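You operate a simulated robot arm through the tools that you are given. There is no shell and no other tool. Be economical: measure what you need, move in short steps, check, and stop when the job is done.

Carry out the task below with a simulated robot arm. There is one attempt and no reset: what you move stays moved.

TASK
Leak-test the clamped valve with the purple cap turned tight on it.
Fine: pump into the green band only; vent, then put the cap back on its peg.
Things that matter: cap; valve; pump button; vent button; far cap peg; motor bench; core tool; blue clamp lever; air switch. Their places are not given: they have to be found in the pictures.

It is judged by the outcome, as a careful person would: the job done as asked, and still so three seconds after it is handed in. It fails if anything else is knocked over, pushed out of place, dropped, spilled or broken.

THE ROBOT
A 7-joint arm with a two-finger parallel gripper, fixed in place. Base frame: the origin is at the foot of the arm, x ahead of it, y to its left, z up; the work surface is at about z = 0. Lengths are in m, angles in rad, forces in N, time in s.
With the tool pointing down near the work surface it reaches from about 0.22 to 0.58 m from the base axis. Its first joint turns from -1.152 to 1.152 rad. Payload 2.5 kg.
Tool frame: the origin (TCP) lies between the finger pads and is the grasp point; the fingertips stand 0.023 m ahead of it; z points along the fingers, y is the line along which they close. The gripper opens to 0.094 m. The fingers are 0.038 m wide and 0.01 m thick; the gripper's body (0.054 by 0.096 m) begins 0.039 m behind the TCP.
Orientation is told as [roll, pitch, yaw] about the base's x, y, z axes, in that order, counted from this pose: with the fingers straight down and closing along the base's y, the tool's x points along the base's -x, its y along +y and its z along -z.

THE INTERFACE
- The arm moves only by the tool send_rows. Its arguments are lists of equal length, an entry for each row: "dr": the turn, a rotation vector about the tool's x, y, z in rad, a list of three; "travel": the shift along the tool's x, y, z in mm, a list of three; "hand": the finger opening in mm, from 0 to 94. In form: {"dr": [[ax, ay, az], ...], "travel": [[tx, ty, tz], ...], "hand": [hand, ...]}. A call has 1 to 12 rows; each row is the pose to reach, as a shift and turn from the pose commanded when the call began, along the tool's axes at that moment. A row lasts 0.2 s, in which the tool goes at most 0.05 m and 0.15 rad; a call with a longer step from one row to the next is refused whole, and so is a gripper value outside its range. A pose out of reach is approached as far as the arm can. The call stops where the force on the tool passes 70 N (or 10 N more than at its start, if that is more) or the arm is blocked; 0.2 s more then pass. The fingers move at their own pace (about 0.108 m/s each) and stop on an object; they squeeze with about 35 N. The grip force told is the motor's: it shows also when the fingers shut on nothing. Time passes only in rows, and 0.2 s behind the last, so rows that repeat a pose let the fingers close. It gives the time, the measured TCP pose, the force on the tool (base axes), the opening and the grip force at its end, in the units of the frame above (readings bear some noise), and new pictures: "pictures" is both (left out), scene, wrist or none.
- Cameras (640 x 400 px; columns grow to the right, rows downward): "scene" is fixed at [0.0821, -0.4043, 0.5544]; the picture's right is [0.93, -0.36, 0.00], its down [-0.20, -0.51, -0.84] and it looks along [0.30, 0.78, -0.54] (base axes); focal length 302 px, centre (320, 200). "wrist" rides on the gripper at [-0.039, 0, -0.044] in the tool frame; the picture's right is [0.00, -1.00, 0.00], its down [0.97, 0.00, -0.24] and it looks along [0.24, 0.00, 0.97] (tool axes); focal length 218 px, centre (320, 200).
- locate(camera, pixels): there is no depth. For up to 12 entries [column, row, z] of the newest picture of that camera ("zoom" is the newest enlarged one), the place [x, y] in the base frame at which the ray of that pixel passes the height z, good to about 0.002 m, but the place of the scene camera against the robot may be out by one fixed shift of up to 0.025 m in any direction. No time passes.
- inspect(camera, box): a new picture of the part [left, top, right, bottom] of that camera's present view, enlarged. No time passes.
- job_done(): hands the job in; it is judged then, once.

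Work in short steps. Measure before you move; look again where a grasp or a placing could have gone wrong, and mend it. You have 80 turns and 120 pictures in all, the two below and enlarged ones among them. Open the gripper and draw the arm clear of the work before you hand the job in, unless the task says otherwise; then end with one line.

The tools are called as name(argument=value, ...) on one line, values as JSON. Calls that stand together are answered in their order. send_rows: Moves the arm, as the interface text tells. Its arguments: {"type":"object","properties":{"dr":{"type":"array"},"travel":{"type":"array"},"hand":{"type":"array"},"pictures":{"type":"string","enum":["both","scene","wrist","none"]}},"required":["dr","travel","hand"]} The other tools are called the same way: locate (camera, pixels) gives the place at which the rays of pixels pass given heights; inspect (camera, box) takes an enlarged picture of a part of a camera's view; job_done () hands the job in.

At the start:

```text
time_s: 0.0
position: [0.4375, 0.0255, 0.3015]
ee_rot: [0.0, 0.0, 0.001]
ft_force: [-0.3, 0.2, 0.8]
opening: 0.0942
grip_force: 0.2
```

scene: 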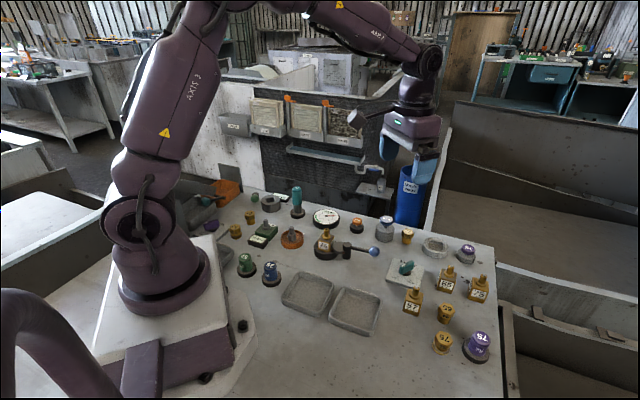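
wrist: 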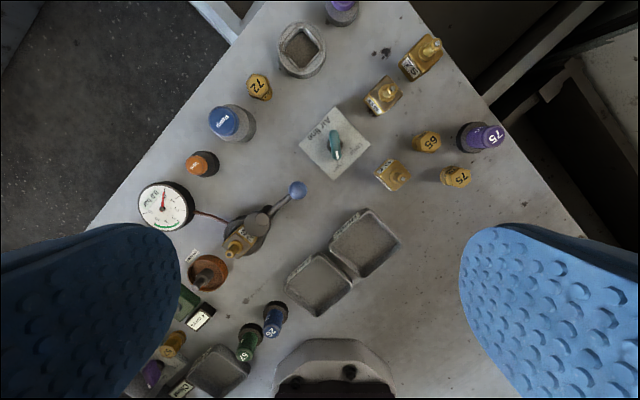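

I'll enlarge the views to identify the items.

inspect(camera="scene", box=[220, 170, 420, 295])

inspect(camera="scene", box=[340, 210, 520, 370])

inspect(camera="wrist", box=[130, 60, 320, 260])

inspect(camera="wrist", box=[290, 0, 520, 200])

inspect(camera="wrist", box=[120, 220, 320, 400])

```text
3.20 times, centred on (320, 232) of scene
```

zoom: 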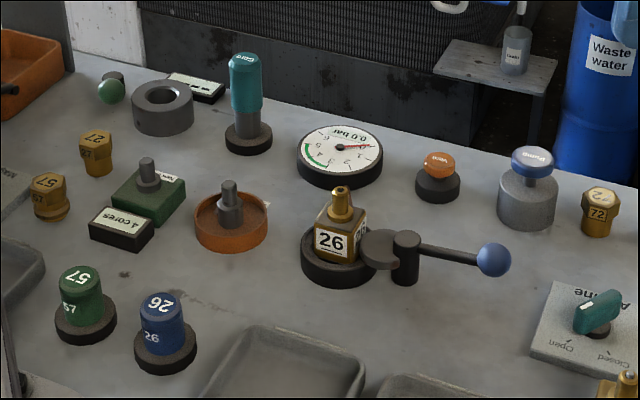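

```text
2.50 times, centred on (430, 290) of scene
```

zoom: 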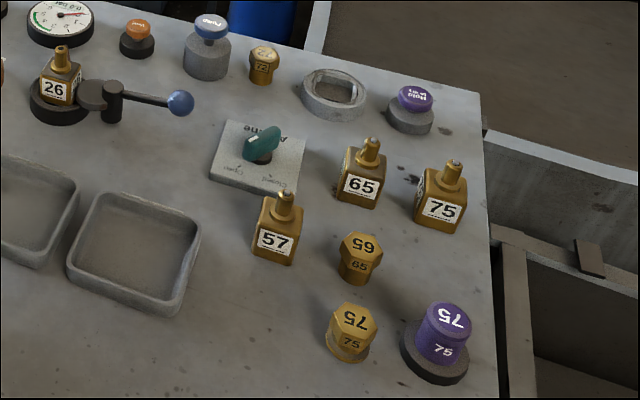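

```text
2.00 times, centred on (225, 160) of wrist
```

zoom: 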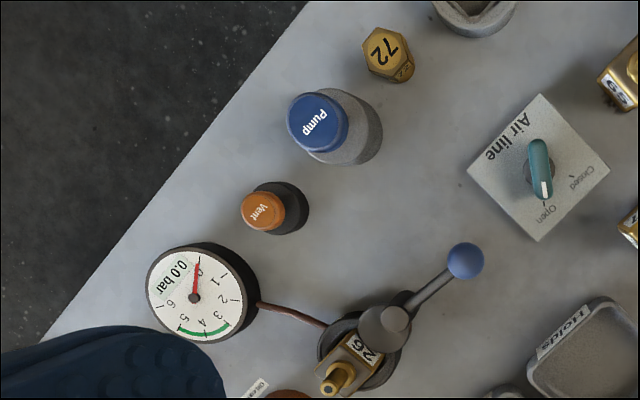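

```text
2.00 times, centred on (405, 100) of wrist
```

zoom: 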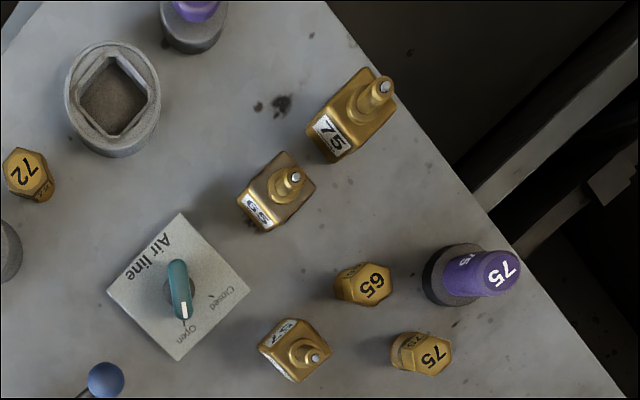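

```text
2.22 times, centred on (220, 310) of wrist
```

zoom: 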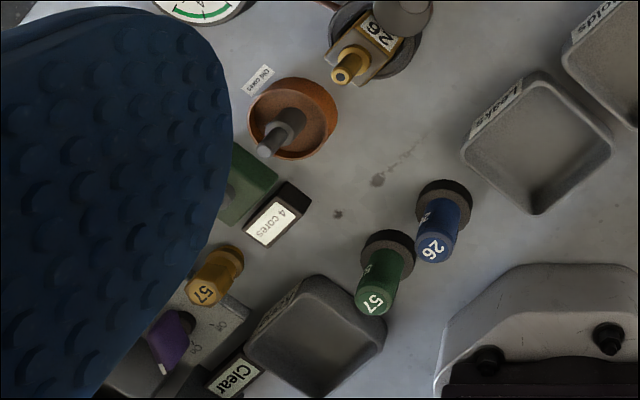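

The clamped valve is 26, and the purple cap (75) stands at the right edge. I'll locate the main items with the wrist camera and look closer at switches and the Hold button.

locate(camera="wrist", pixels=[[490, 136, 0.06], [470, 137, 0.0], [233, 249, 0.06], [224, 121, 0.04], [197, 165, 0.03], [297, 190, 0.05], [335, 145, 0.03], [342, 3, 0.03], [165, 208, 0.02], [456, 178, 0.03], [426, 141, 0.03]])

inspect(camera="scene", box=[440, 230, 510, 280])

inspect(camera="scene", box=[160, 175, 260, 260])

```text
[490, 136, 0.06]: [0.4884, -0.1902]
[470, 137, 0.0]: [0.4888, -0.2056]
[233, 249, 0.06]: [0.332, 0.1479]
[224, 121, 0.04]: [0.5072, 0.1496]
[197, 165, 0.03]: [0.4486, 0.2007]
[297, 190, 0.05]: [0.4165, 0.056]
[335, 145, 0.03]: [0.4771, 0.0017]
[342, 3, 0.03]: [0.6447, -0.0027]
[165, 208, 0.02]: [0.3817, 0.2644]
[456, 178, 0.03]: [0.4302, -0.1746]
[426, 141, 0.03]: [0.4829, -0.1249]
```

```text
8.00 times, centred on (475, 255) of scene
```

zoom: 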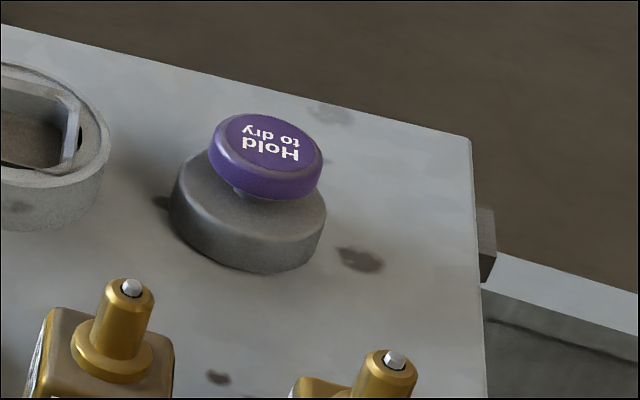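

```text
4.71 times, centred on (210, 218) of scene
```

zoom: 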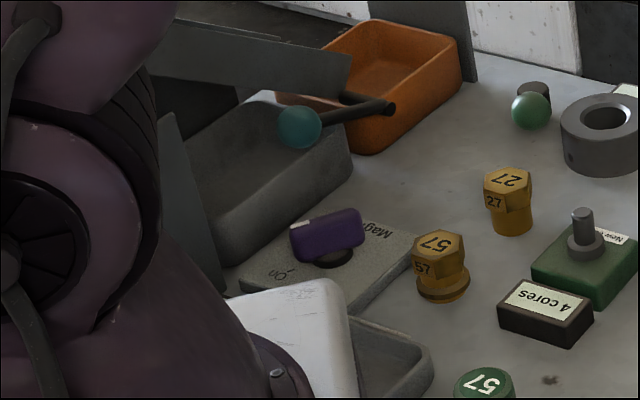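

Look closer at the clamp, air switch, and purple cap.

inspect(camera="scene", box=[305, 220, 385, 270])

inspect(camera="scene", box=[380, 250, 440, 290])

inspect(camera="wrist", box=[290, 90, 380, 185])

inspect(camera="scene", box=[440, 310, 510, 370])

```text
8.00 times, centred on (345, 245) of scene
```

zoom: 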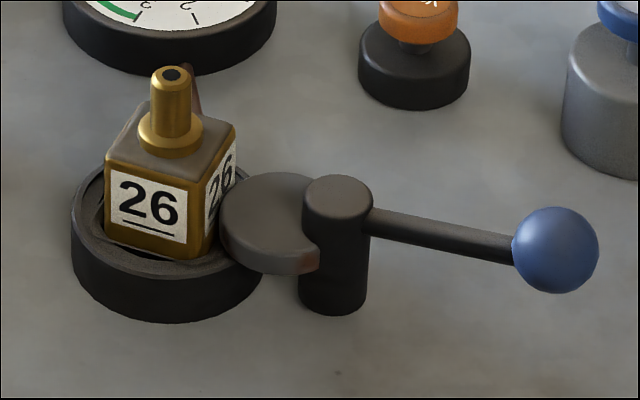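

```text
10.00 times, centred on (410, 270) of scene
```

zoom: 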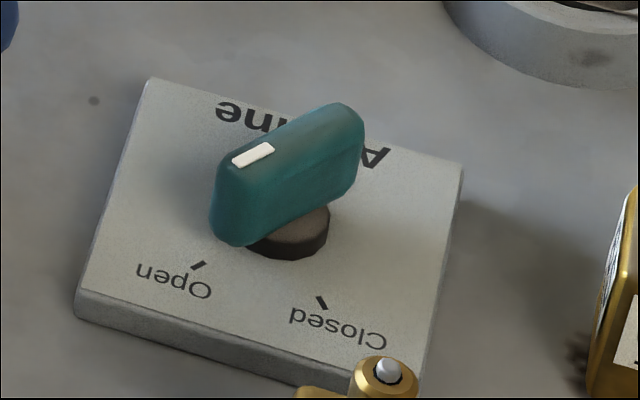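

```text
4.21 times, centred on (335, 138) of wrist
```

zoom: 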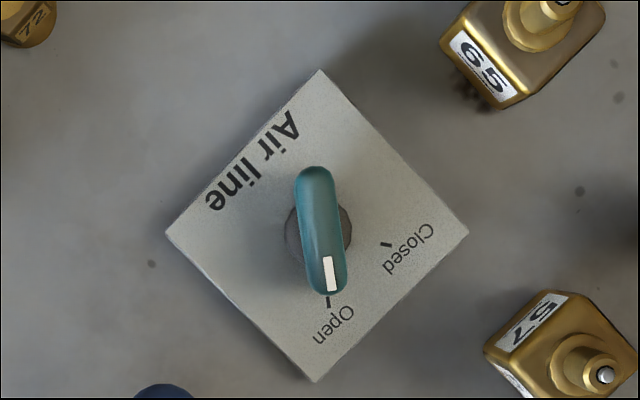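

```text
6.67 times, centred on (475, 340) of scene
```

zoom: 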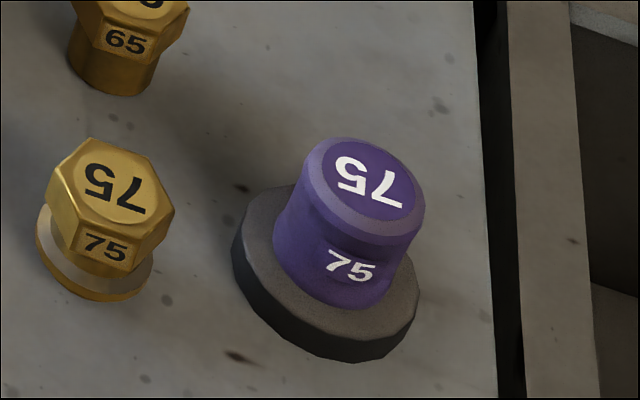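

Air line is already at Open, valve 26 is clamped. Move above the purple cap for a precise look.

send_rows(dr=[[0, 0, 0], [0, 0, 0], [0, 0, 0], [0, 0, 0], [0, 0, 0], [0, 0, 0], [0, 0, 0]], travel=[[-8, -36, 17], [-17, -73, 34], [-25, -109, 50], [-34, -145, 67], [-42, -182, 84], [-50, -218, 100], [-50, -218, 100]], hand=[60, 60, 60, 60, 60, 60, 60])

```text
time_s: 1.6
position: [0.4872, -0.1913, 0.201]
ee_rot: [-0.002, 0.0, 0.0]
ft_force: [0.3, 0.4, 0.3]
opening: 0.0598
grip_force: 0.1
```

scene: 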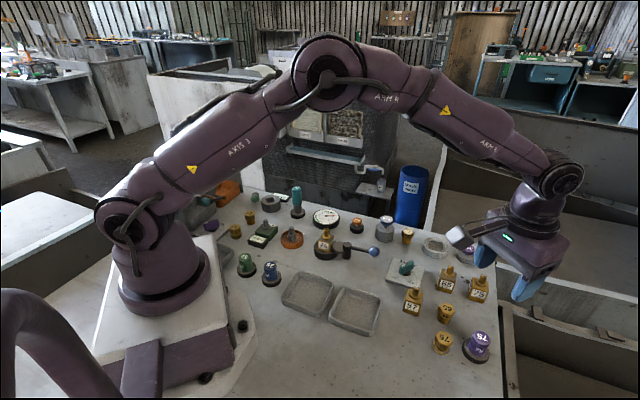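
wrist: 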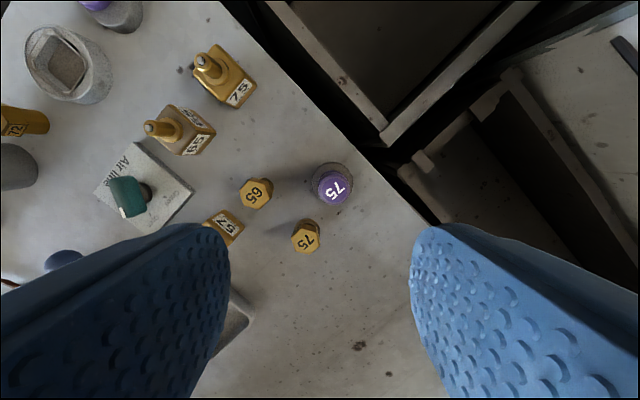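

inspect(camera="wrist", box=[280, 150, 380, 260])

locate(camera="wrist", pixels=[[335, 187, 0.05], [335, 187, 0.04], [332, 182, 0.0], [305, 235, 0.03], [257, 192, 0.03], [312, 180, 0.0], [354, 180, 0.0], [318, 187, 0.045], [352, 187, 0.045]])

```text
3.64 times, centred on (330, 205) of wrist
```

zoom: 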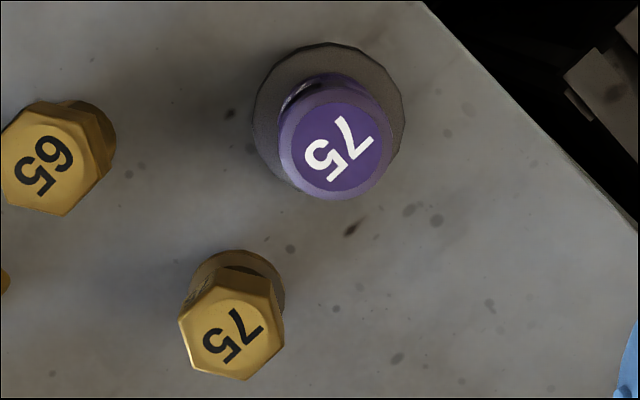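

```text
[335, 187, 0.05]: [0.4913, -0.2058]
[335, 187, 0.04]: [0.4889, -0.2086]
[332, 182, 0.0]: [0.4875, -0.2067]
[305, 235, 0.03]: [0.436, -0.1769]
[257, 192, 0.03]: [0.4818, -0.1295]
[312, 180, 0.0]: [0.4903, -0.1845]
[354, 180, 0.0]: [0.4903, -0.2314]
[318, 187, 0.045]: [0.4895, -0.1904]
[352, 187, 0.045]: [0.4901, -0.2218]
```

Cap centre ≈ (0.4885, -0.2068). Descend to just above it and check alignment.

send_rows(dr=[[0, 0, 0], [0, 0, 0], [0, 0, 0], [0, 0, 0]], travel=[[-1, -15, 40], [-1, -15.5, 80], [-1, -15.5, 112], [-1, -15.5, 112]], hand=[60, 60, 60, 60])

```text
time_s: 2.6
position: [0.4897, -0.2061, 0.0886]
ee_rot: [-0.001, 0.0, 0.001]
ft_force: [0.4, 0.1, -0.3]
opening: 0.0599
grip_force: 0.0
```

scene: 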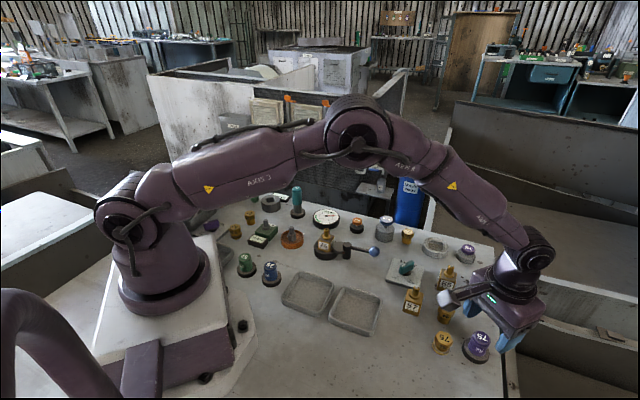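
wrist: 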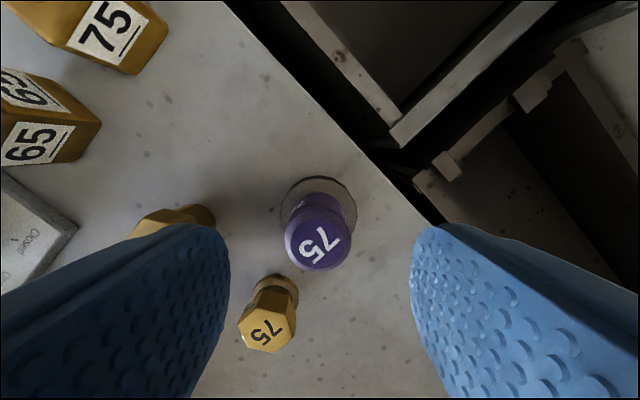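

locate(camera="wrist", pixels=[[318, 240, 0.03], [318, 240, 0.04], [318, 240, 0.05], [318, 240, 0.06], [319, 205, 0.01], [283, 240, 0.045], [351, 240, 0.045], [267, 332, 0.03]])

inspect(camera="wrist", box=[220, 160, 420, 360])

```text
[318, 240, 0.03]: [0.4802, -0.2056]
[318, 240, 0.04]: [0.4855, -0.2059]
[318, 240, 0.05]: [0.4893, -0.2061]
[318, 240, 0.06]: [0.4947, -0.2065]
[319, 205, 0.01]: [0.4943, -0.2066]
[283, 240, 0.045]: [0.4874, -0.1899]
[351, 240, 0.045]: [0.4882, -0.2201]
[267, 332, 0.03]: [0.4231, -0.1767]
```

```text
2.00 times, centred on (320, 260) of wrist
```

zoom: 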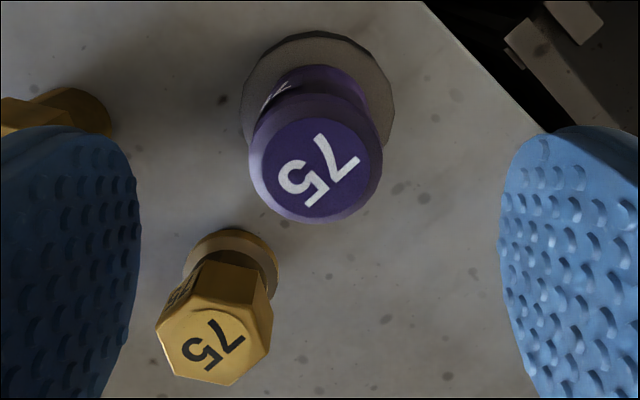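

Aligned; descend 46 mm and close.

send_rows(dr=[[0, 0, 0], [0, 0, 0], [0, 0, 0], [0, 0, 0], [0, 0, 0]], travel=[[0, 0, 25], [0, 0, 46], [0, 0, 46], [0, 0, 46], [0, 0, 46]], hand=[60, 60, 20, 20, 20])

```text
time_s: 3.8
position: [0.4897, -0.2091, 0.0442]
ee_rot: [0.001, -0.002, -0.001]
ft_force: [0.5, 4.0, -0.3]
opening: 0.0284
grip_force: 35.2
```

scene: 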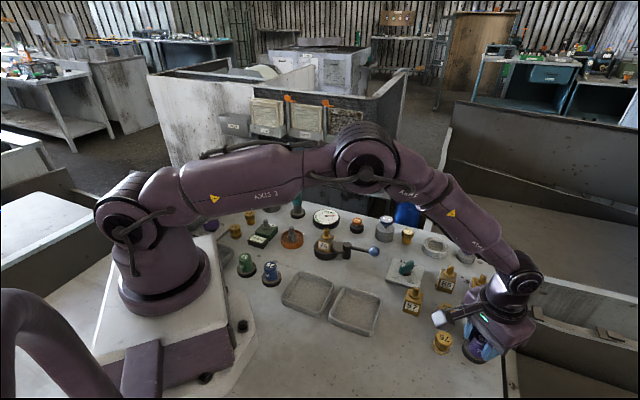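
wrist: 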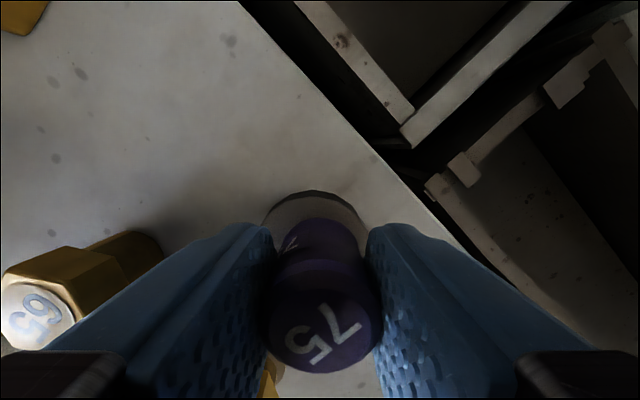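

Gripped (28.4 mm). Lift gently straight up with a 2 mm y relief.

send_rows(dr=[[0, 0, 0], [0, 0, 0], [0, 0, 0], [0, 0, 0], [0, 0, 0], [0, 0, 0], [0, 0, 0]], travel=[[0, -2, 0], [0, -2, -10], [0, -2, -20], [0, -2, -40], [0, -2, -80], [0, -2, -120], [0, -2, -120]], hand=[20, 20, 20, 20, 20, 20, 20])

```text
time_s: 5.4
position: [0.4875, -0.2127, 0.165]
ee_rot: [0.0, -0.001, -0.001]
ft_force: [-0.3, -0.3, 0.2]
opening: 0.0201
grip_force: 0.1
```

scene: 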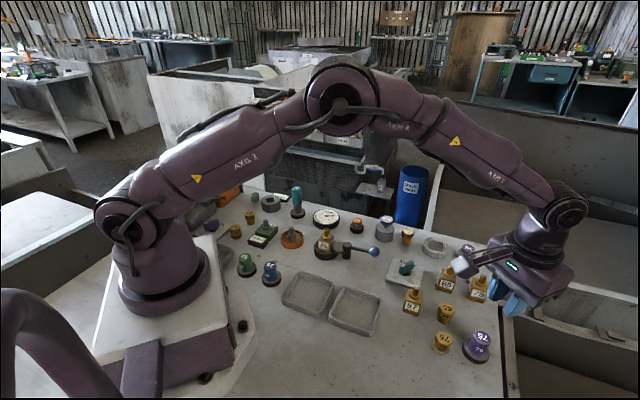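
wrist: 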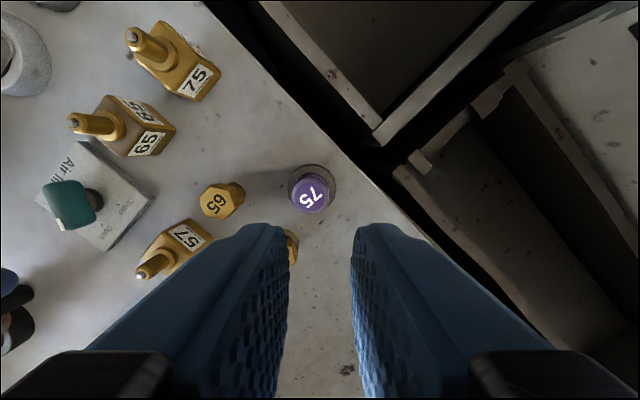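

The cap slipped out and stayed on the peg, so it may be screwed on or the grip too high. Inspect.

inspect(camera="wrist", box=[260, 140, 360, 240])

inspect(camera="scene", box=[440, 310, 510, 370])

locate(camera="wrist", pixels=[[310, 195, 0.05], [313, 186, 0.01]])

```text
4.00 times, centred on (310, 190) of wrist
```

zoom: 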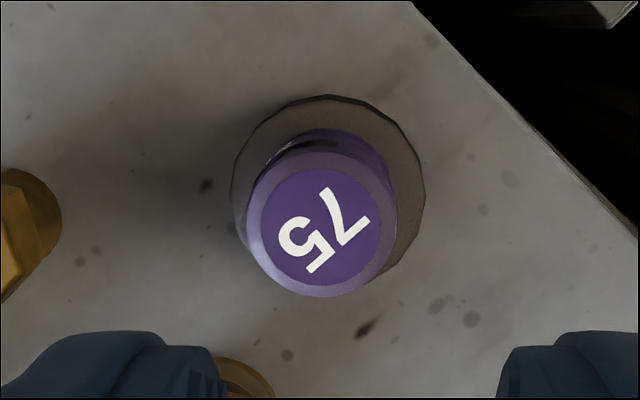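

```text
6.67 times, centred on (475, 340) of scene
```

zoom: 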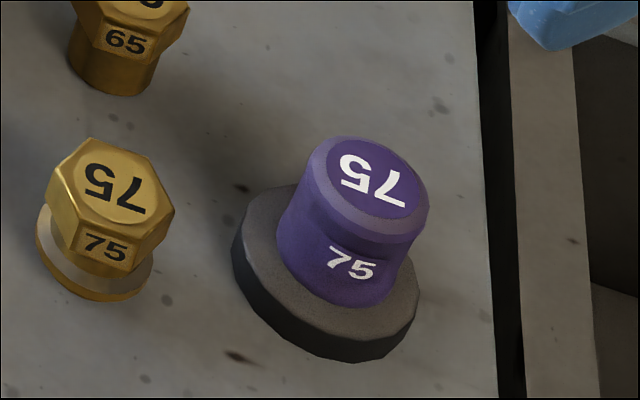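

```text
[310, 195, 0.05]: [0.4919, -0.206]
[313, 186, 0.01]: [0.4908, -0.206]
```

The cap is retained by the peg or slipped off. I'll regrip lower and better centred (cap ≈ (0.4905, -0.2062)), then check before lifting.

send_rows(dr=[[0, 0, 0], [0, 0, 0], [0, 0, 0], [0, 0, 0], [0, 0, 0], [0, 0, 0], [0, 0, 0]], travel=[[-2, 3.5, 40], [-2, 3.5, 80], [-2, 3.5, 110], [-2, 3.5, 124.5], [-2, 3.5, 124.5], [-2, 3.5, 124.5], [-2, 3.5, 124.5]], hand=[60, 60, 60, 60, 10, 10, 10], pictures="wrist")

```text
time_s: 7.0
position: [0.4907, -0.2065, 0.0375]
ee_rot: [-0.003, 0.001, -0.001]
ft_force: [0.6, -0.5, -0.1]
opening: 0.0287
grip_force: 35.1
```

wrist: 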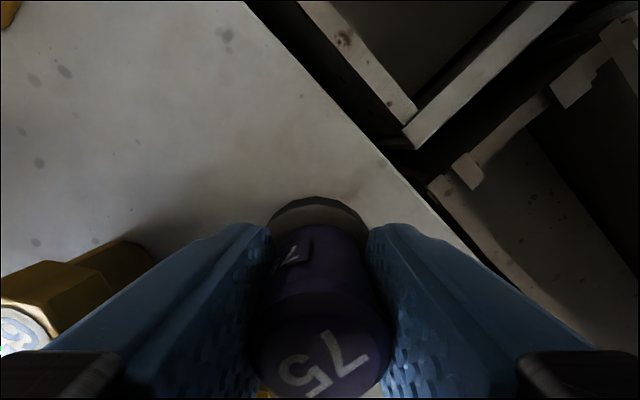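

Centred with no side load. Raise just 8 mm and read the force.

send_rows(dr=[[0, 0, 0], [0, 0, 0], [0, 0, 0], [0, 0, 0]], travel=[[0, 0, -2], [0, 0, -4], [0, 0, -6], [0, 0, -8]], hand=[10, 10, 10, 10], pictures="wrist")

```text
time_s: 8.0
position: [0.4889, -0.2066, 0.0476]
ee_rot: [-0.001, 0.0, 0.0]
ft_force: [-0.2, 0.4, 1.0]
opening: 0.0286
grip_force: 34.8
```

wrist: 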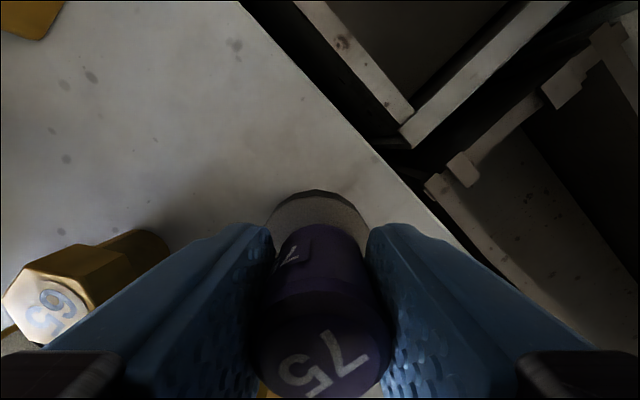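

The cap moves with the hand now. Continue lifting slowly.

send_rows(dr=[[0, 0, 0], [0, 0, 0], [0, 0, 0], [0, 0, 0], [0, 0, 0], [0, 0, 0], [0, 0, 0], [0, 0, 0]], travel=[[0, 0, -4], [0, 0, -8], [0, 0, -14], [0, 0, -20], [0, 0, -30], [0, 0, -50], [0, 0, -75], [0, 0, -75]], hand=[10, 10, 10, 10, 10, 10, 10, 10])

```text
time_s: 9.8
position: [0.4892, -0.2075, 0.123]
ee_rot: [-0.001, 0.0, 0.001]
ft_force: [0.3, 1.2, -0.5]
opening: 0.0285
grip_force: 34.7
```

scene: 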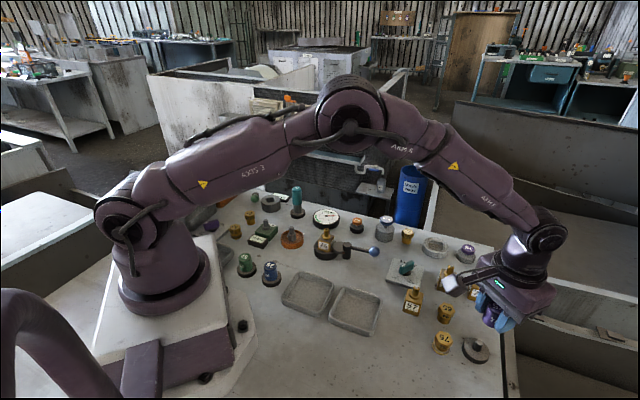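
wrist: 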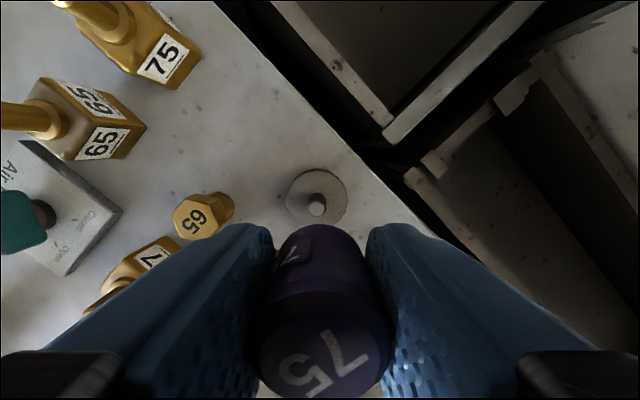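

Cap held; the peg is visible. Record the peg location, then raise and move above the valve.

locate(camera="wrist", pixels=[[317, 195, 0.01], [317, 208, 0.025], [317, 208, 0.03], [317, 208, 0.035]])

inspect(camera="wrist", box=[260, 150, 380, 230])

send_rows(dr=[[0, 0, 0], [0, 0, 0], [0, 0, 0], [0, 0, 0], [0, 0, 0], [0, 0, 0], [0, 0, 0], [0, 0, 0], [0, 0, 0], [0, 0, 0], [0, 0, 0]], travel=[[0, 0, -40], [0, 0, -80], [16, 35, -100], [32, 70, -110], [48, 105, -110], [64, 140, -110], [80, 175, -110], [96, 210, -110], [112, 245, -110], [128, 270, -110], [128, 270, -110]], hand=[10, 10, 10, 10, 10, 10, 10, 10, 10, 10, 10])

```text
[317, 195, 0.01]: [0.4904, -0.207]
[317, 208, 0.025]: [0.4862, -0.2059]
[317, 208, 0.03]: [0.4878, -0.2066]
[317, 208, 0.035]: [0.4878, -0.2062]
```

```text
5.00 times, centred on (320, 190) of wrist
```

zoom: 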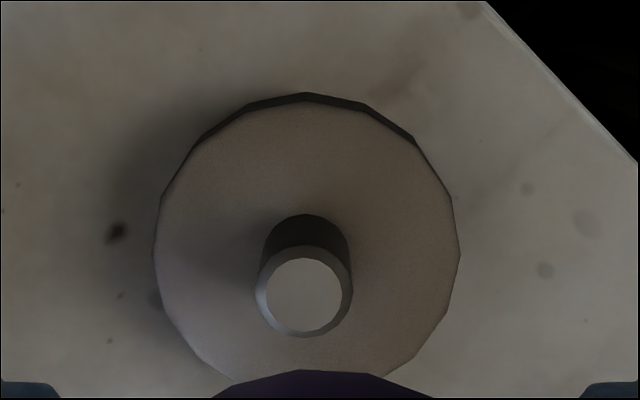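

```text
time_s: 12.2
position: [0.3621, 0.0611, 0.2302]
ee_rot: [0.0, -0.001, 0.002]
ft_force: [-0.4, 0.9, -0.8]
opening: 0.0286
grip_force: 34.8
```

scene: 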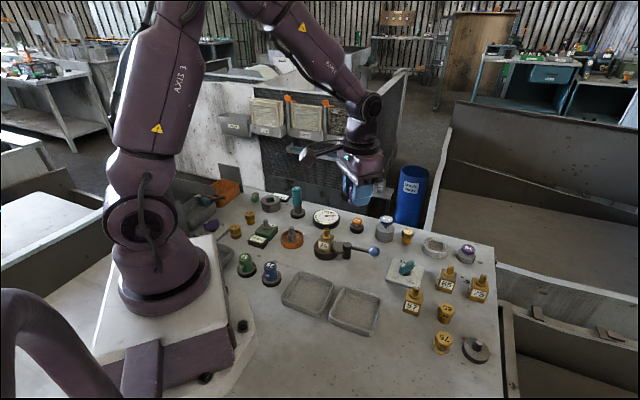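
wrist: 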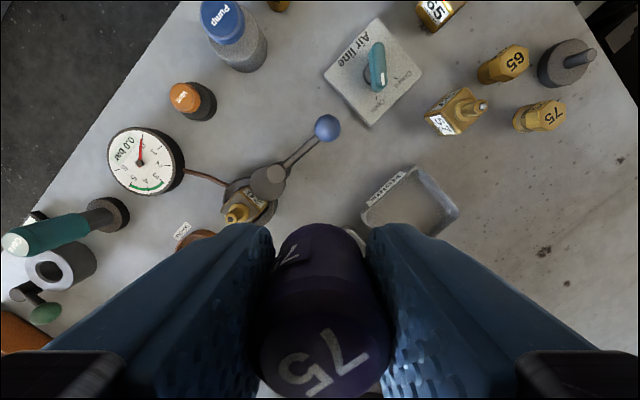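

inspect(camera="wrist", box=[210, 160, 290, 240])

locate(camera="wrist", pixels=[[236, 213, 0.06], [236, 213, 0.07], [236, 213, 0.08], [246, 203, 0.0], [268, 181, 0.05], [327, 128, 0.05]])

```text
5.00 times, centred on (250, 200) of wrist
```

zoom: 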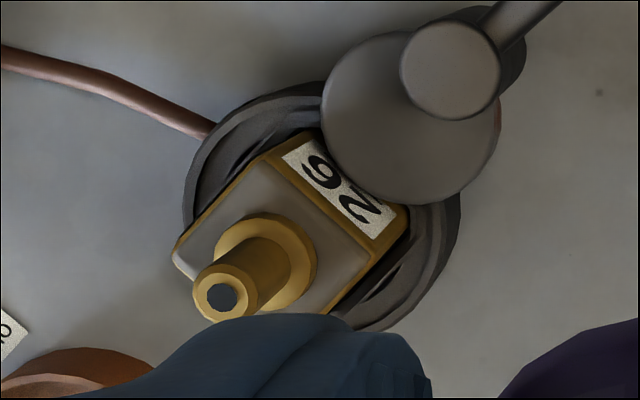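

```text
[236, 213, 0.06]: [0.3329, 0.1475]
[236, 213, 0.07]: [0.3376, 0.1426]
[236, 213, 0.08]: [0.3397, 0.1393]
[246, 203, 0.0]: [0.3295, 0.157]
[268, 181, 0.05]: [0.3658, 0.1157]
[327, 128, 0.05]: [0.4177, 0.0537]
```

send_rows(dr=[[0, 0, 0], [0, 0, 0], [0, 0, 0]], travel=[[26, 40, 0], [52, 77, 0], [52, 77, 0]], hand=[10, 10, 10], pictures="wrist")

```text
time_s: 13.0
position: [0.3073, 0.1417, 0.2316]
ee_rot: [0.0, 0.0, -0.001]
ft_force: [-0.7, -0.6, -0.9]
opening: 0.0285
grip_force: 35.5
```

wrist: 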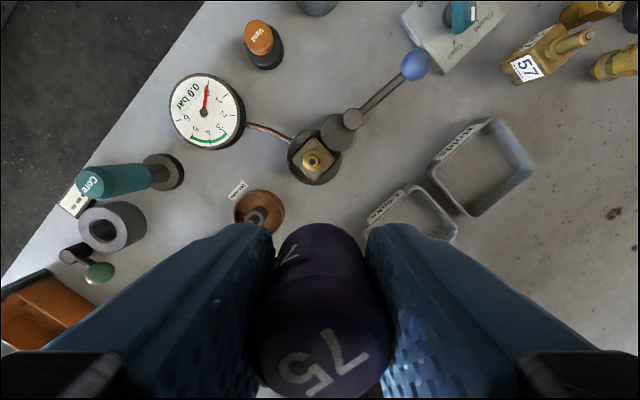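

inspect(camera="wrist", box=[270, 100, 370, 200])

locate(camera="wrist", pixels=[[312, 161, 0.05], [312, 161, 0.06], [312, 161, 0.07], [312, 161, 0.08], [314, 158, 0.0], [353, 118, 0.05]])

```text
4.00 times, centred on (320, 150) of wrist
```

zoom: 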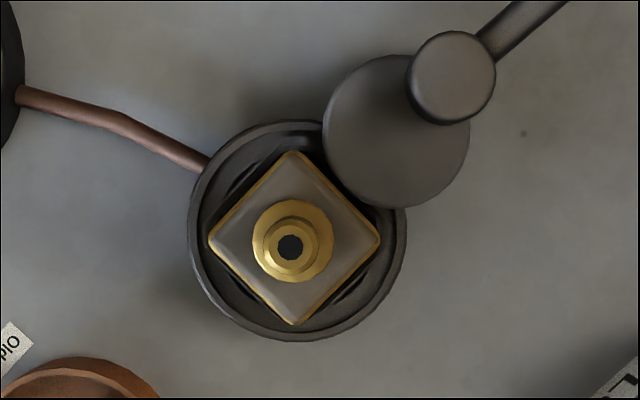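

```text
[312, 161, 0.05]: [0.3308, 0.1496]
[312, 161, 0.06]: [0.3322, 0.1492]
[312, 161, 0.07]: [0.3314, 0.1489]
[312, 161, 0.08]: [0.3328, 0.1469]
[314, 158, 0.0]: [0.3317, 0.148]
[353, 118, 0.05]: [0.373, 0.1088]
```

Stem top ≈ (0.3315, 0.1487, ~0.058). Pre-rotate counter-clockwise 1.2 rad (room for tightening) while moving above the stem with ~25 mm clearance.

send_rows(dr=[[0, 0, -0.15], [0, 0, -0.3], [0, 0, -0.45], [0, 0, -0.6], [0, 0, -0.75], [0, 0, -0.9], [0, 0, -1.05], [0, 0, -1.2], [0, 0, -1.2], [0, 0, -1.2]], travel=[[-10, 4, 0], [-21, 8, 0], [-21, 8, 20], [-21, 8, 40], [-21, 8, 60], [-21, 8, 80], [-21, 8, 100], [-21, 8, 120], [-21, 8, 120], [-21, 8, 120]], hand=[10, 10, 10, 10, 10, 10, 10, 10, 10, 10])

```text
time_s: 15.2
position: [0.3291, 0.1465, 0.1117]
ee_rot: [0.0, 0.0, 1.201]
ft_force: [0.3, -0.8, -0.2]
opening: 0.0286
grip_force: 34.8
```

scene: 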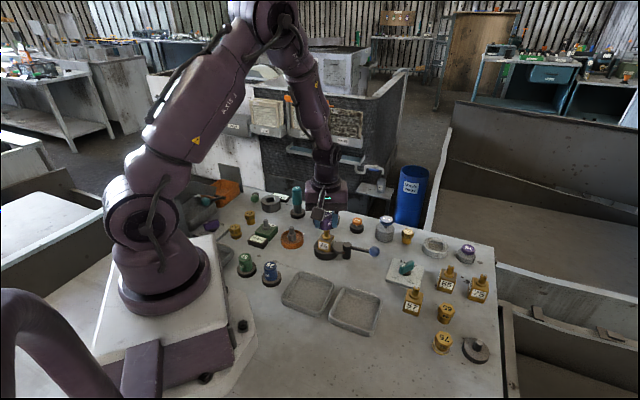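
wrist: 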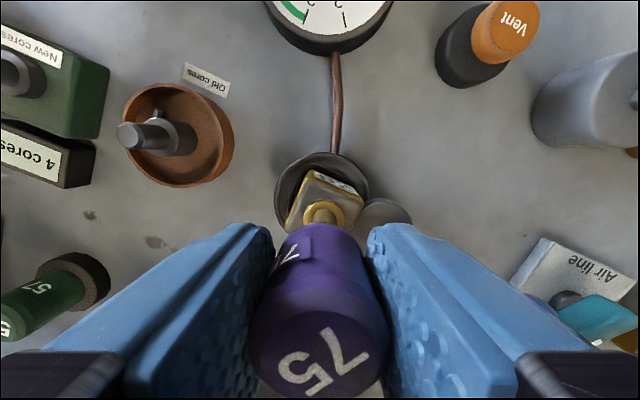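

inspect(camera="wrist", box=[270, 150, 380, 240])

inspect(camera="scene", box=[290, 190, 370, 270])

locate(camera="wrist", pixels=[[323, 212, 0.045], [323, 212, 0.05], [304, 215, 0.045], [344, 215, 0.045]])

```text
4.44 times, centred on (325, 195) of wrist
```

zoom: 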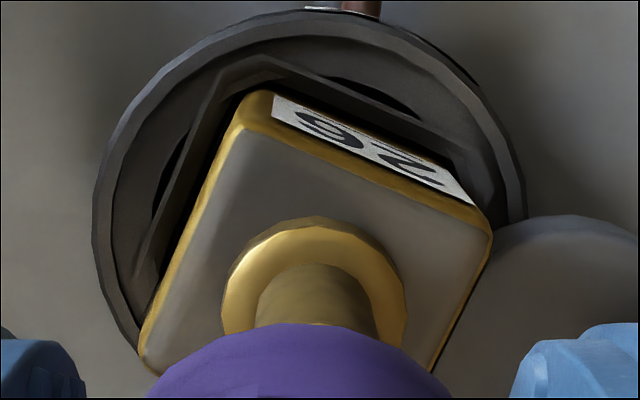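

```text
5.00 times, centred on (330, 230) of scene
```

zoom: 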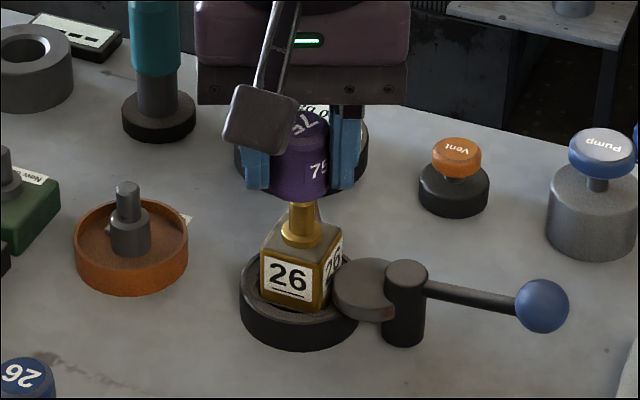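

```text
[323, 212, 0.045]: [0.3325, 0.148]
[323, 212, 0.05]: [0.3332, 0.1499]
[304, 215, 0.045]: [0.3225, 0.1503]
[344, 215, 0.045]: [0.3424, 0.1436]
```

Stem is ~1.7 mm toward tool −y. Correct and lower to just around the stem tip.

send_rows(dr=[[0, 0, 0], [0, 0, 0], [0, 0, 0], [0, 0, 0], [0, 0, 0], [0, 0, 0], [0, 0, 0]], travel=[[0, -1.6, 0], [0, -1.6, 8], [0, -1.6, 15], [0, -1.6, 20], [0, -1.6, 24], [0, -1.6, 27], [0, -1.6, 27]], hand=[10, 10, 10, 10, 10, 10, 10], pictures="scene")

inspect(camera="scene", box=[295, 205, 355, 265])

```text
time_s: 16.8
position: [0.3321, 0.1471, 0.0863]
ee_rot: [-0.002, 0.001, 1.199]
ft_force: [-0.8, -0.8, 0.0]
opening: 0.0288
grip_force: 35.6
```

scene: 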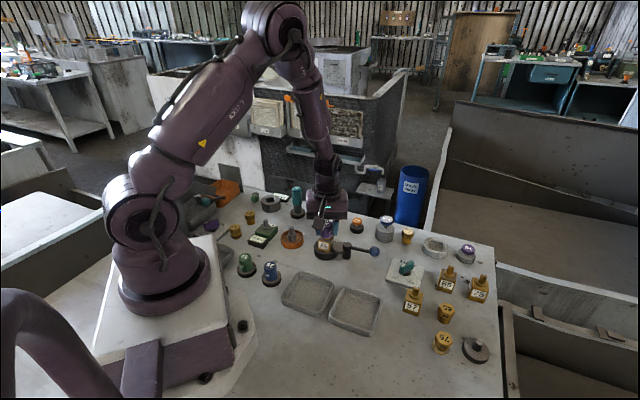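

```text
6.67 times, centred on (325, 235) of scene
```

zoom: 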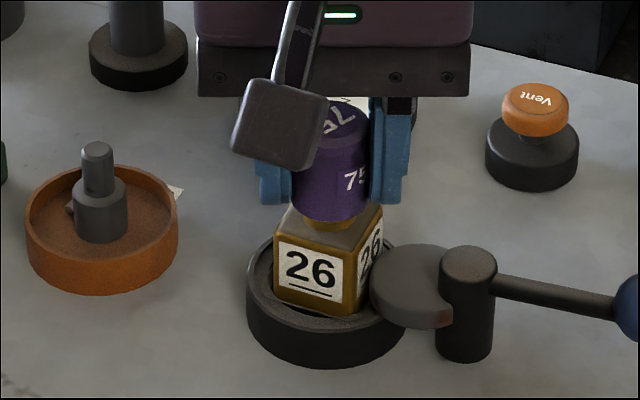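

The cap is over the stem with no force. Lower further in fine steps until contact.

send_rows(dr=[[0, 0, 0], [0, 0, 0], [0, 0, 0], [0, 0, 0], [0, 0, 0]], travel=[[0, 0, 1.5], [0, 0, 3], [0, 0, 4.5], [0, 0, 6], [0, 0, 6]], hand=[10, 10, 10, 10, 10], pictures="none")

inspect(camera="scene", box=[295, 205, 355, 265])

```text
time_s: 18.0
position: [0.3314, 0.1467, 0.0796]
ee_rot: [0.001, 0.0, 1.2]
ft_force: [-5.3, -4.0, 19.1]
opening: 0.0288
grip_force: 35.0
```

```text
6.67 times, centred on (325, 235) of scene
```

zoom: 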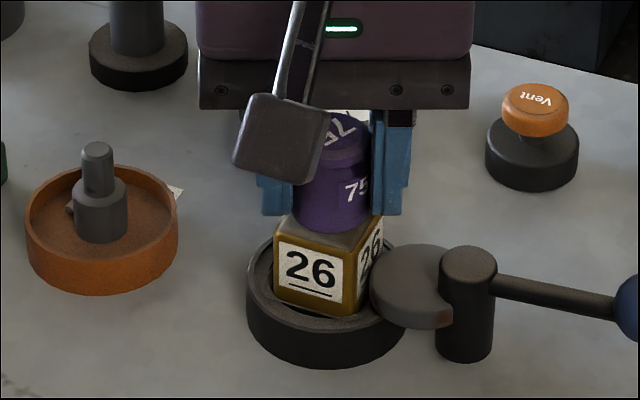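

Contact at 19 N, cap seated on the stem. Turn clockwise (tool +z) 1.2 rad with a slight lateral relief.

send_rows(dr=[[0, 0, 0.15], [0, 0, 0.3], [0, 0, 0.45], [0, 0, 0.6], [0, 0, 0.75], [0, 0, 0.9], [0, 0, 1.05], [0, 0, 1.2]], travel=[[0.6, 0.4, 0], [0.6, 0.4, 0], [0.6, 0.4, 0], [0.6, 0.4, 0], [0.6, 0.4, 0], [0.6, 0.4, 0], [0.6, 0.4, 0], [0.6, 0.4, 0]], hand=[10, 10, 10, 10, 10, 10, 10, 10])

inspect(camera="scene", box=[295, 205, 355, 265])

```text
time_s: 19.8
position: [0.3311, 0.1486, 0.0794]
ee_rot: [0.005, 0.0, 0.0]
ft_force: [0.5, 18.1, 19.8]
opening: 0.0288
grip_force: 34.9
```

scene: 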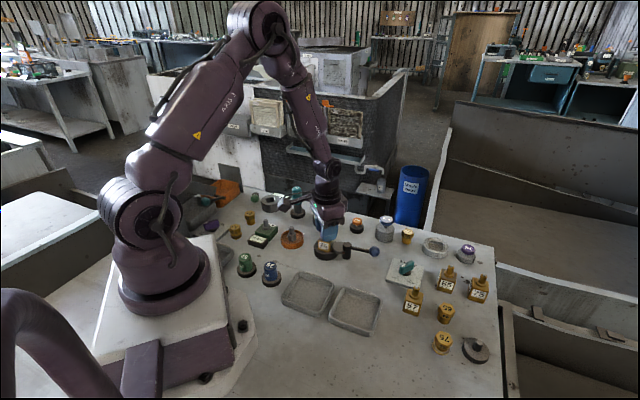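
wrist: 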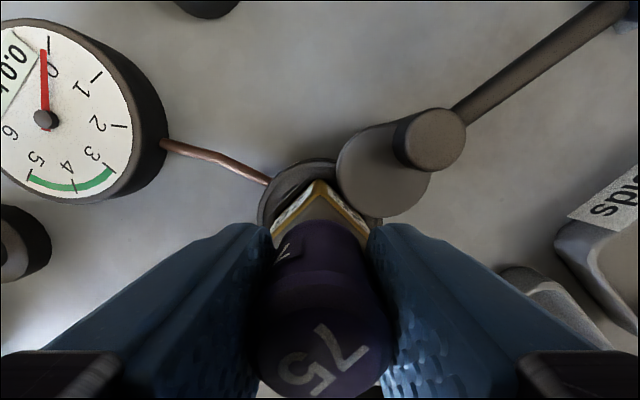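

```text
6.67 times, centred on (325, 235) of scene
```

zoom: 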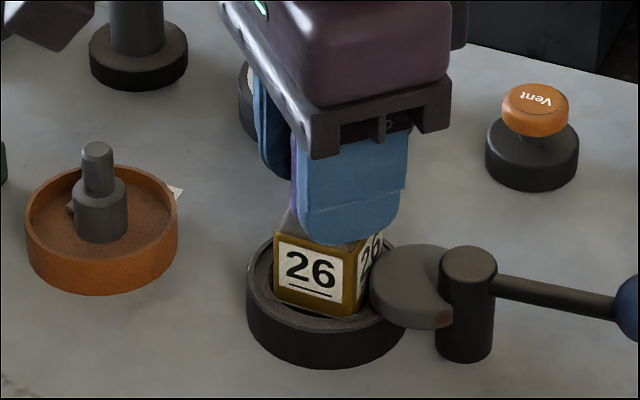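

Cap turned with the hand; gauge 0, green band 3–5. Relieve the 18 N side load (+y) and turn another 1.2 rad.

send_rows(dr=[[0, 0, 0], [0, 0, 0.15], [0, 0, 0.3], [0, 0, 0.45], [0, 0, 0.6], [0, 0, 0.75], [0, 0, 0.9], [0, 0, 1.05], [0, 0, 1.2]], travel=[[0, 1.5, 0], [0, 1.5, 0], [0, 1.5, 0], [0, 1.5, 0], [0, 1.5, 0], [0, 1.5, 0], [0, 1.5, 0], [0, 1.5, 0], [0, 1.5, 0]], hand=[10, 10, 10, 10, 10, 10, 10, 10, 10])

inspect(camera="scene", box=[295, 205, 355, 265])

```text
time_s: 21.8
position: [0.3323, 0.1483, 0.0793]
ee_rot: [0.001, 0.0, -1.201]
ft_force: [9.6, 9.3, -4.3]
opening: 0.0288
grip_force: 34.9
```

scene: 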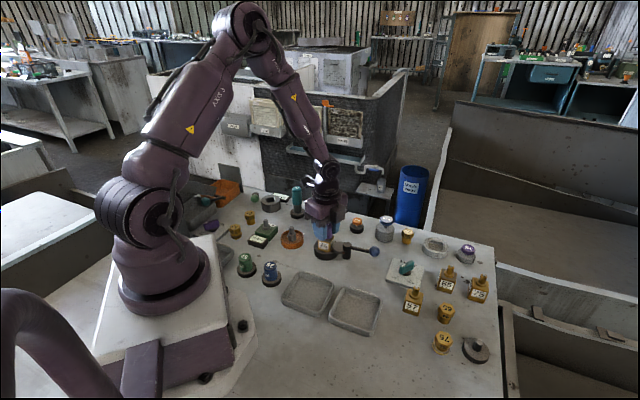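
wrist: 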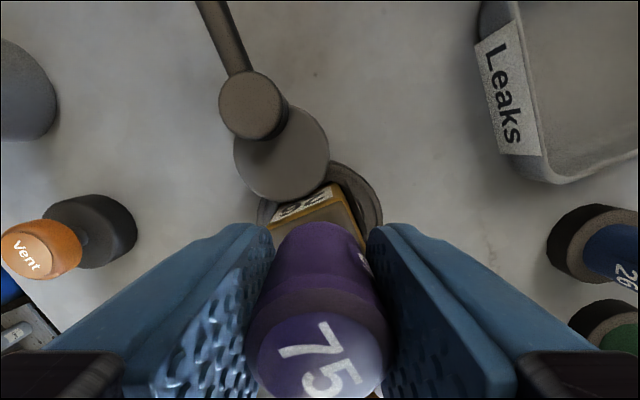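

```text
6.67 times, centred on (325, 235) of scene
```

zoom: 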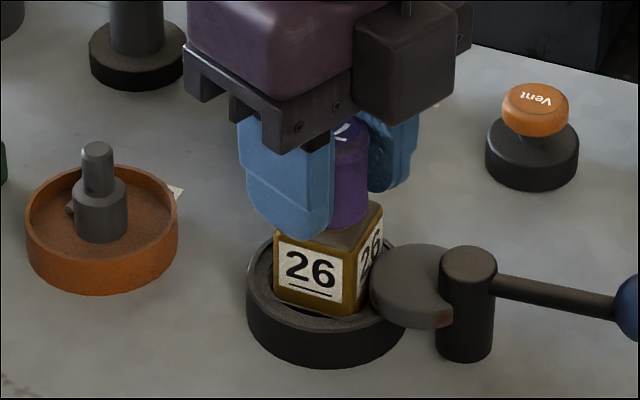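

The "75" has rotated within the fingers, suggesting the cap reached its stop. Verify with another 0.6 rad.

send_rows(dr=[[0, 0, 0.15], [0, 0, 0.3], [0, 0, 0.45], [0, 0, 0.6], [0, 0, 0.6]], travel=[[0, 0, 0.5], [0, 0, 0.5], [0, 0, 0.5], [0, 0, 0.5], [0, 0, 0.5]], hand=[10, 10, 10, 10, 10], pictures="wrist")

```text
time_s: 23.0
position: [0.3313, 0.1475, 0.0779]
ee_rot: [-0.001, -0.002, -1.803]
ft_force: [0.0, -3.4, 11.2]
opening: 0.0287
grip_force: 34.8
```

wrist: 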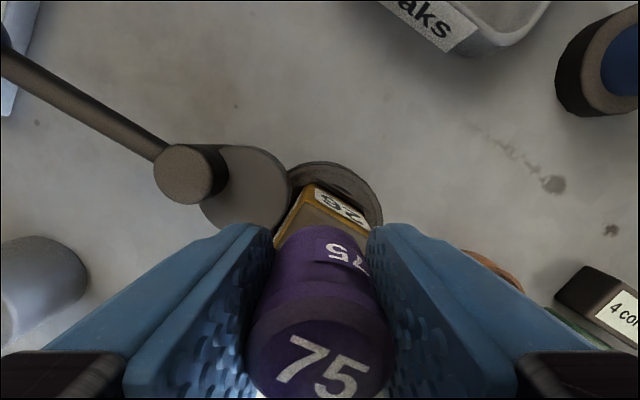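

The cap no longer turns with the hand – it's tight. Open and rise to check, turning back toward yaw 0.

send_rows(dr=[[0, 0, 0], [0, 0, 0], [0, 0, 0], [0, 0, -0.15], [0, 0, -0.3], [0, 0, -0.45], [0, 0, -0.6], [0, 0, -0.75], [0, 0, -0.9], [0, 0, -1.05], [0, 0, -1.2], [0, 0, -1.35]], travel=[[0, 0, 0], [0, 0, 0], [0, 0, -40], [0, 0, -80], [0, 0, -110], [0, 0, -110], [0, 0, -110], [0, 0, -110], [0, 0, -110], [0, 0, -110], [0, 0, -110], [0, 0, -110]], hand=[50, 50, 50, 50, 50, 50, 50, 30, 10, 0, 0, 0])

inspect(camera="scene", box=[295, 205, 355, 265])

```text
time_s: 25.6
position: [0.3327, 0.1479, 0.1885]
ee_rot: [0.003, 0.001, -0.446]
ft_force: [-1.1, 0.7, -0.1]
opening: 0.0002
grip_force: 34.8
```

scene: 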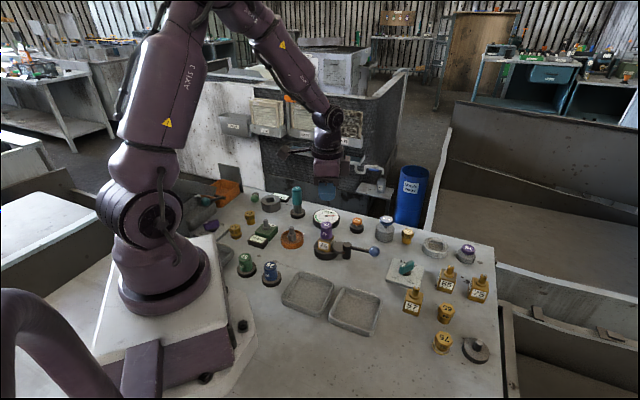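
wrist: 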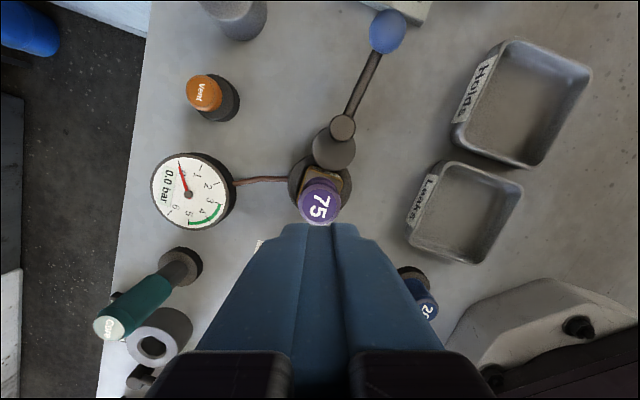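

```text
6.67 times, centred on (325, 235) of scene
```

zoom: 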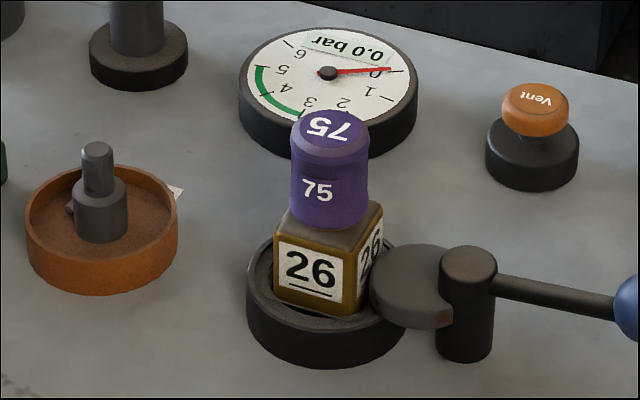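

Cap sits upright and tight. Now move near the Pump button (fingers closed) to measure it.

send_rows(dr=[[0, 0, -0.15], [0, 0, -0.3], [0, 0, -0.45], [0, 0, -0.45], [0, 0, -0.45]], travel=[[-31, 15, -12], [-62, 30, -12], [-93, 45, -12], [-124, 60, -12], [-124, 60, -12]], hand=[0, 0, 0, 0, 0])

```text
time_s: 26.8
position: [0.4667, 0.1488, 0.2003]
ee_rot: [0.001, -0.002, 0.003]
ft_force: [0.2, 0.2, 0.1]
opening: 0.0
grip_force: 35.3
```

scene: 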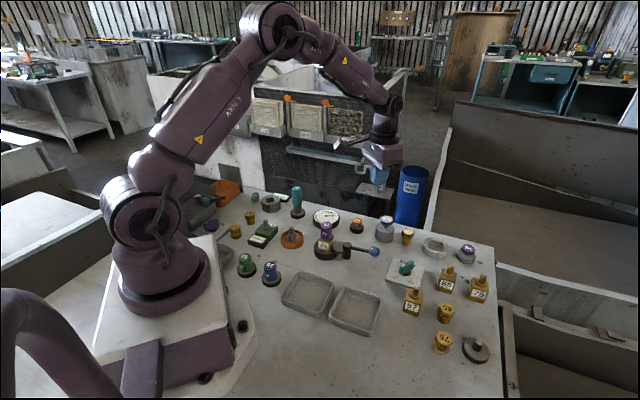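
wrist: 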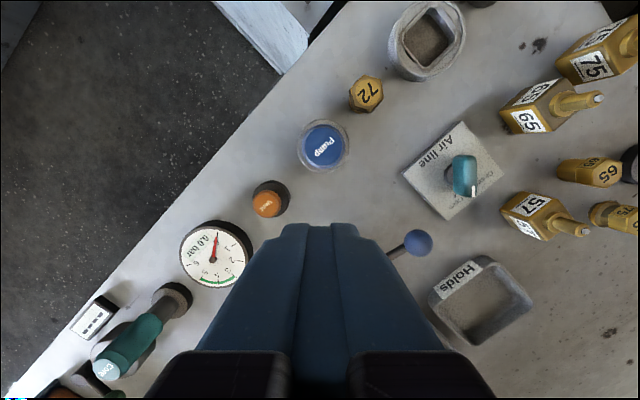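

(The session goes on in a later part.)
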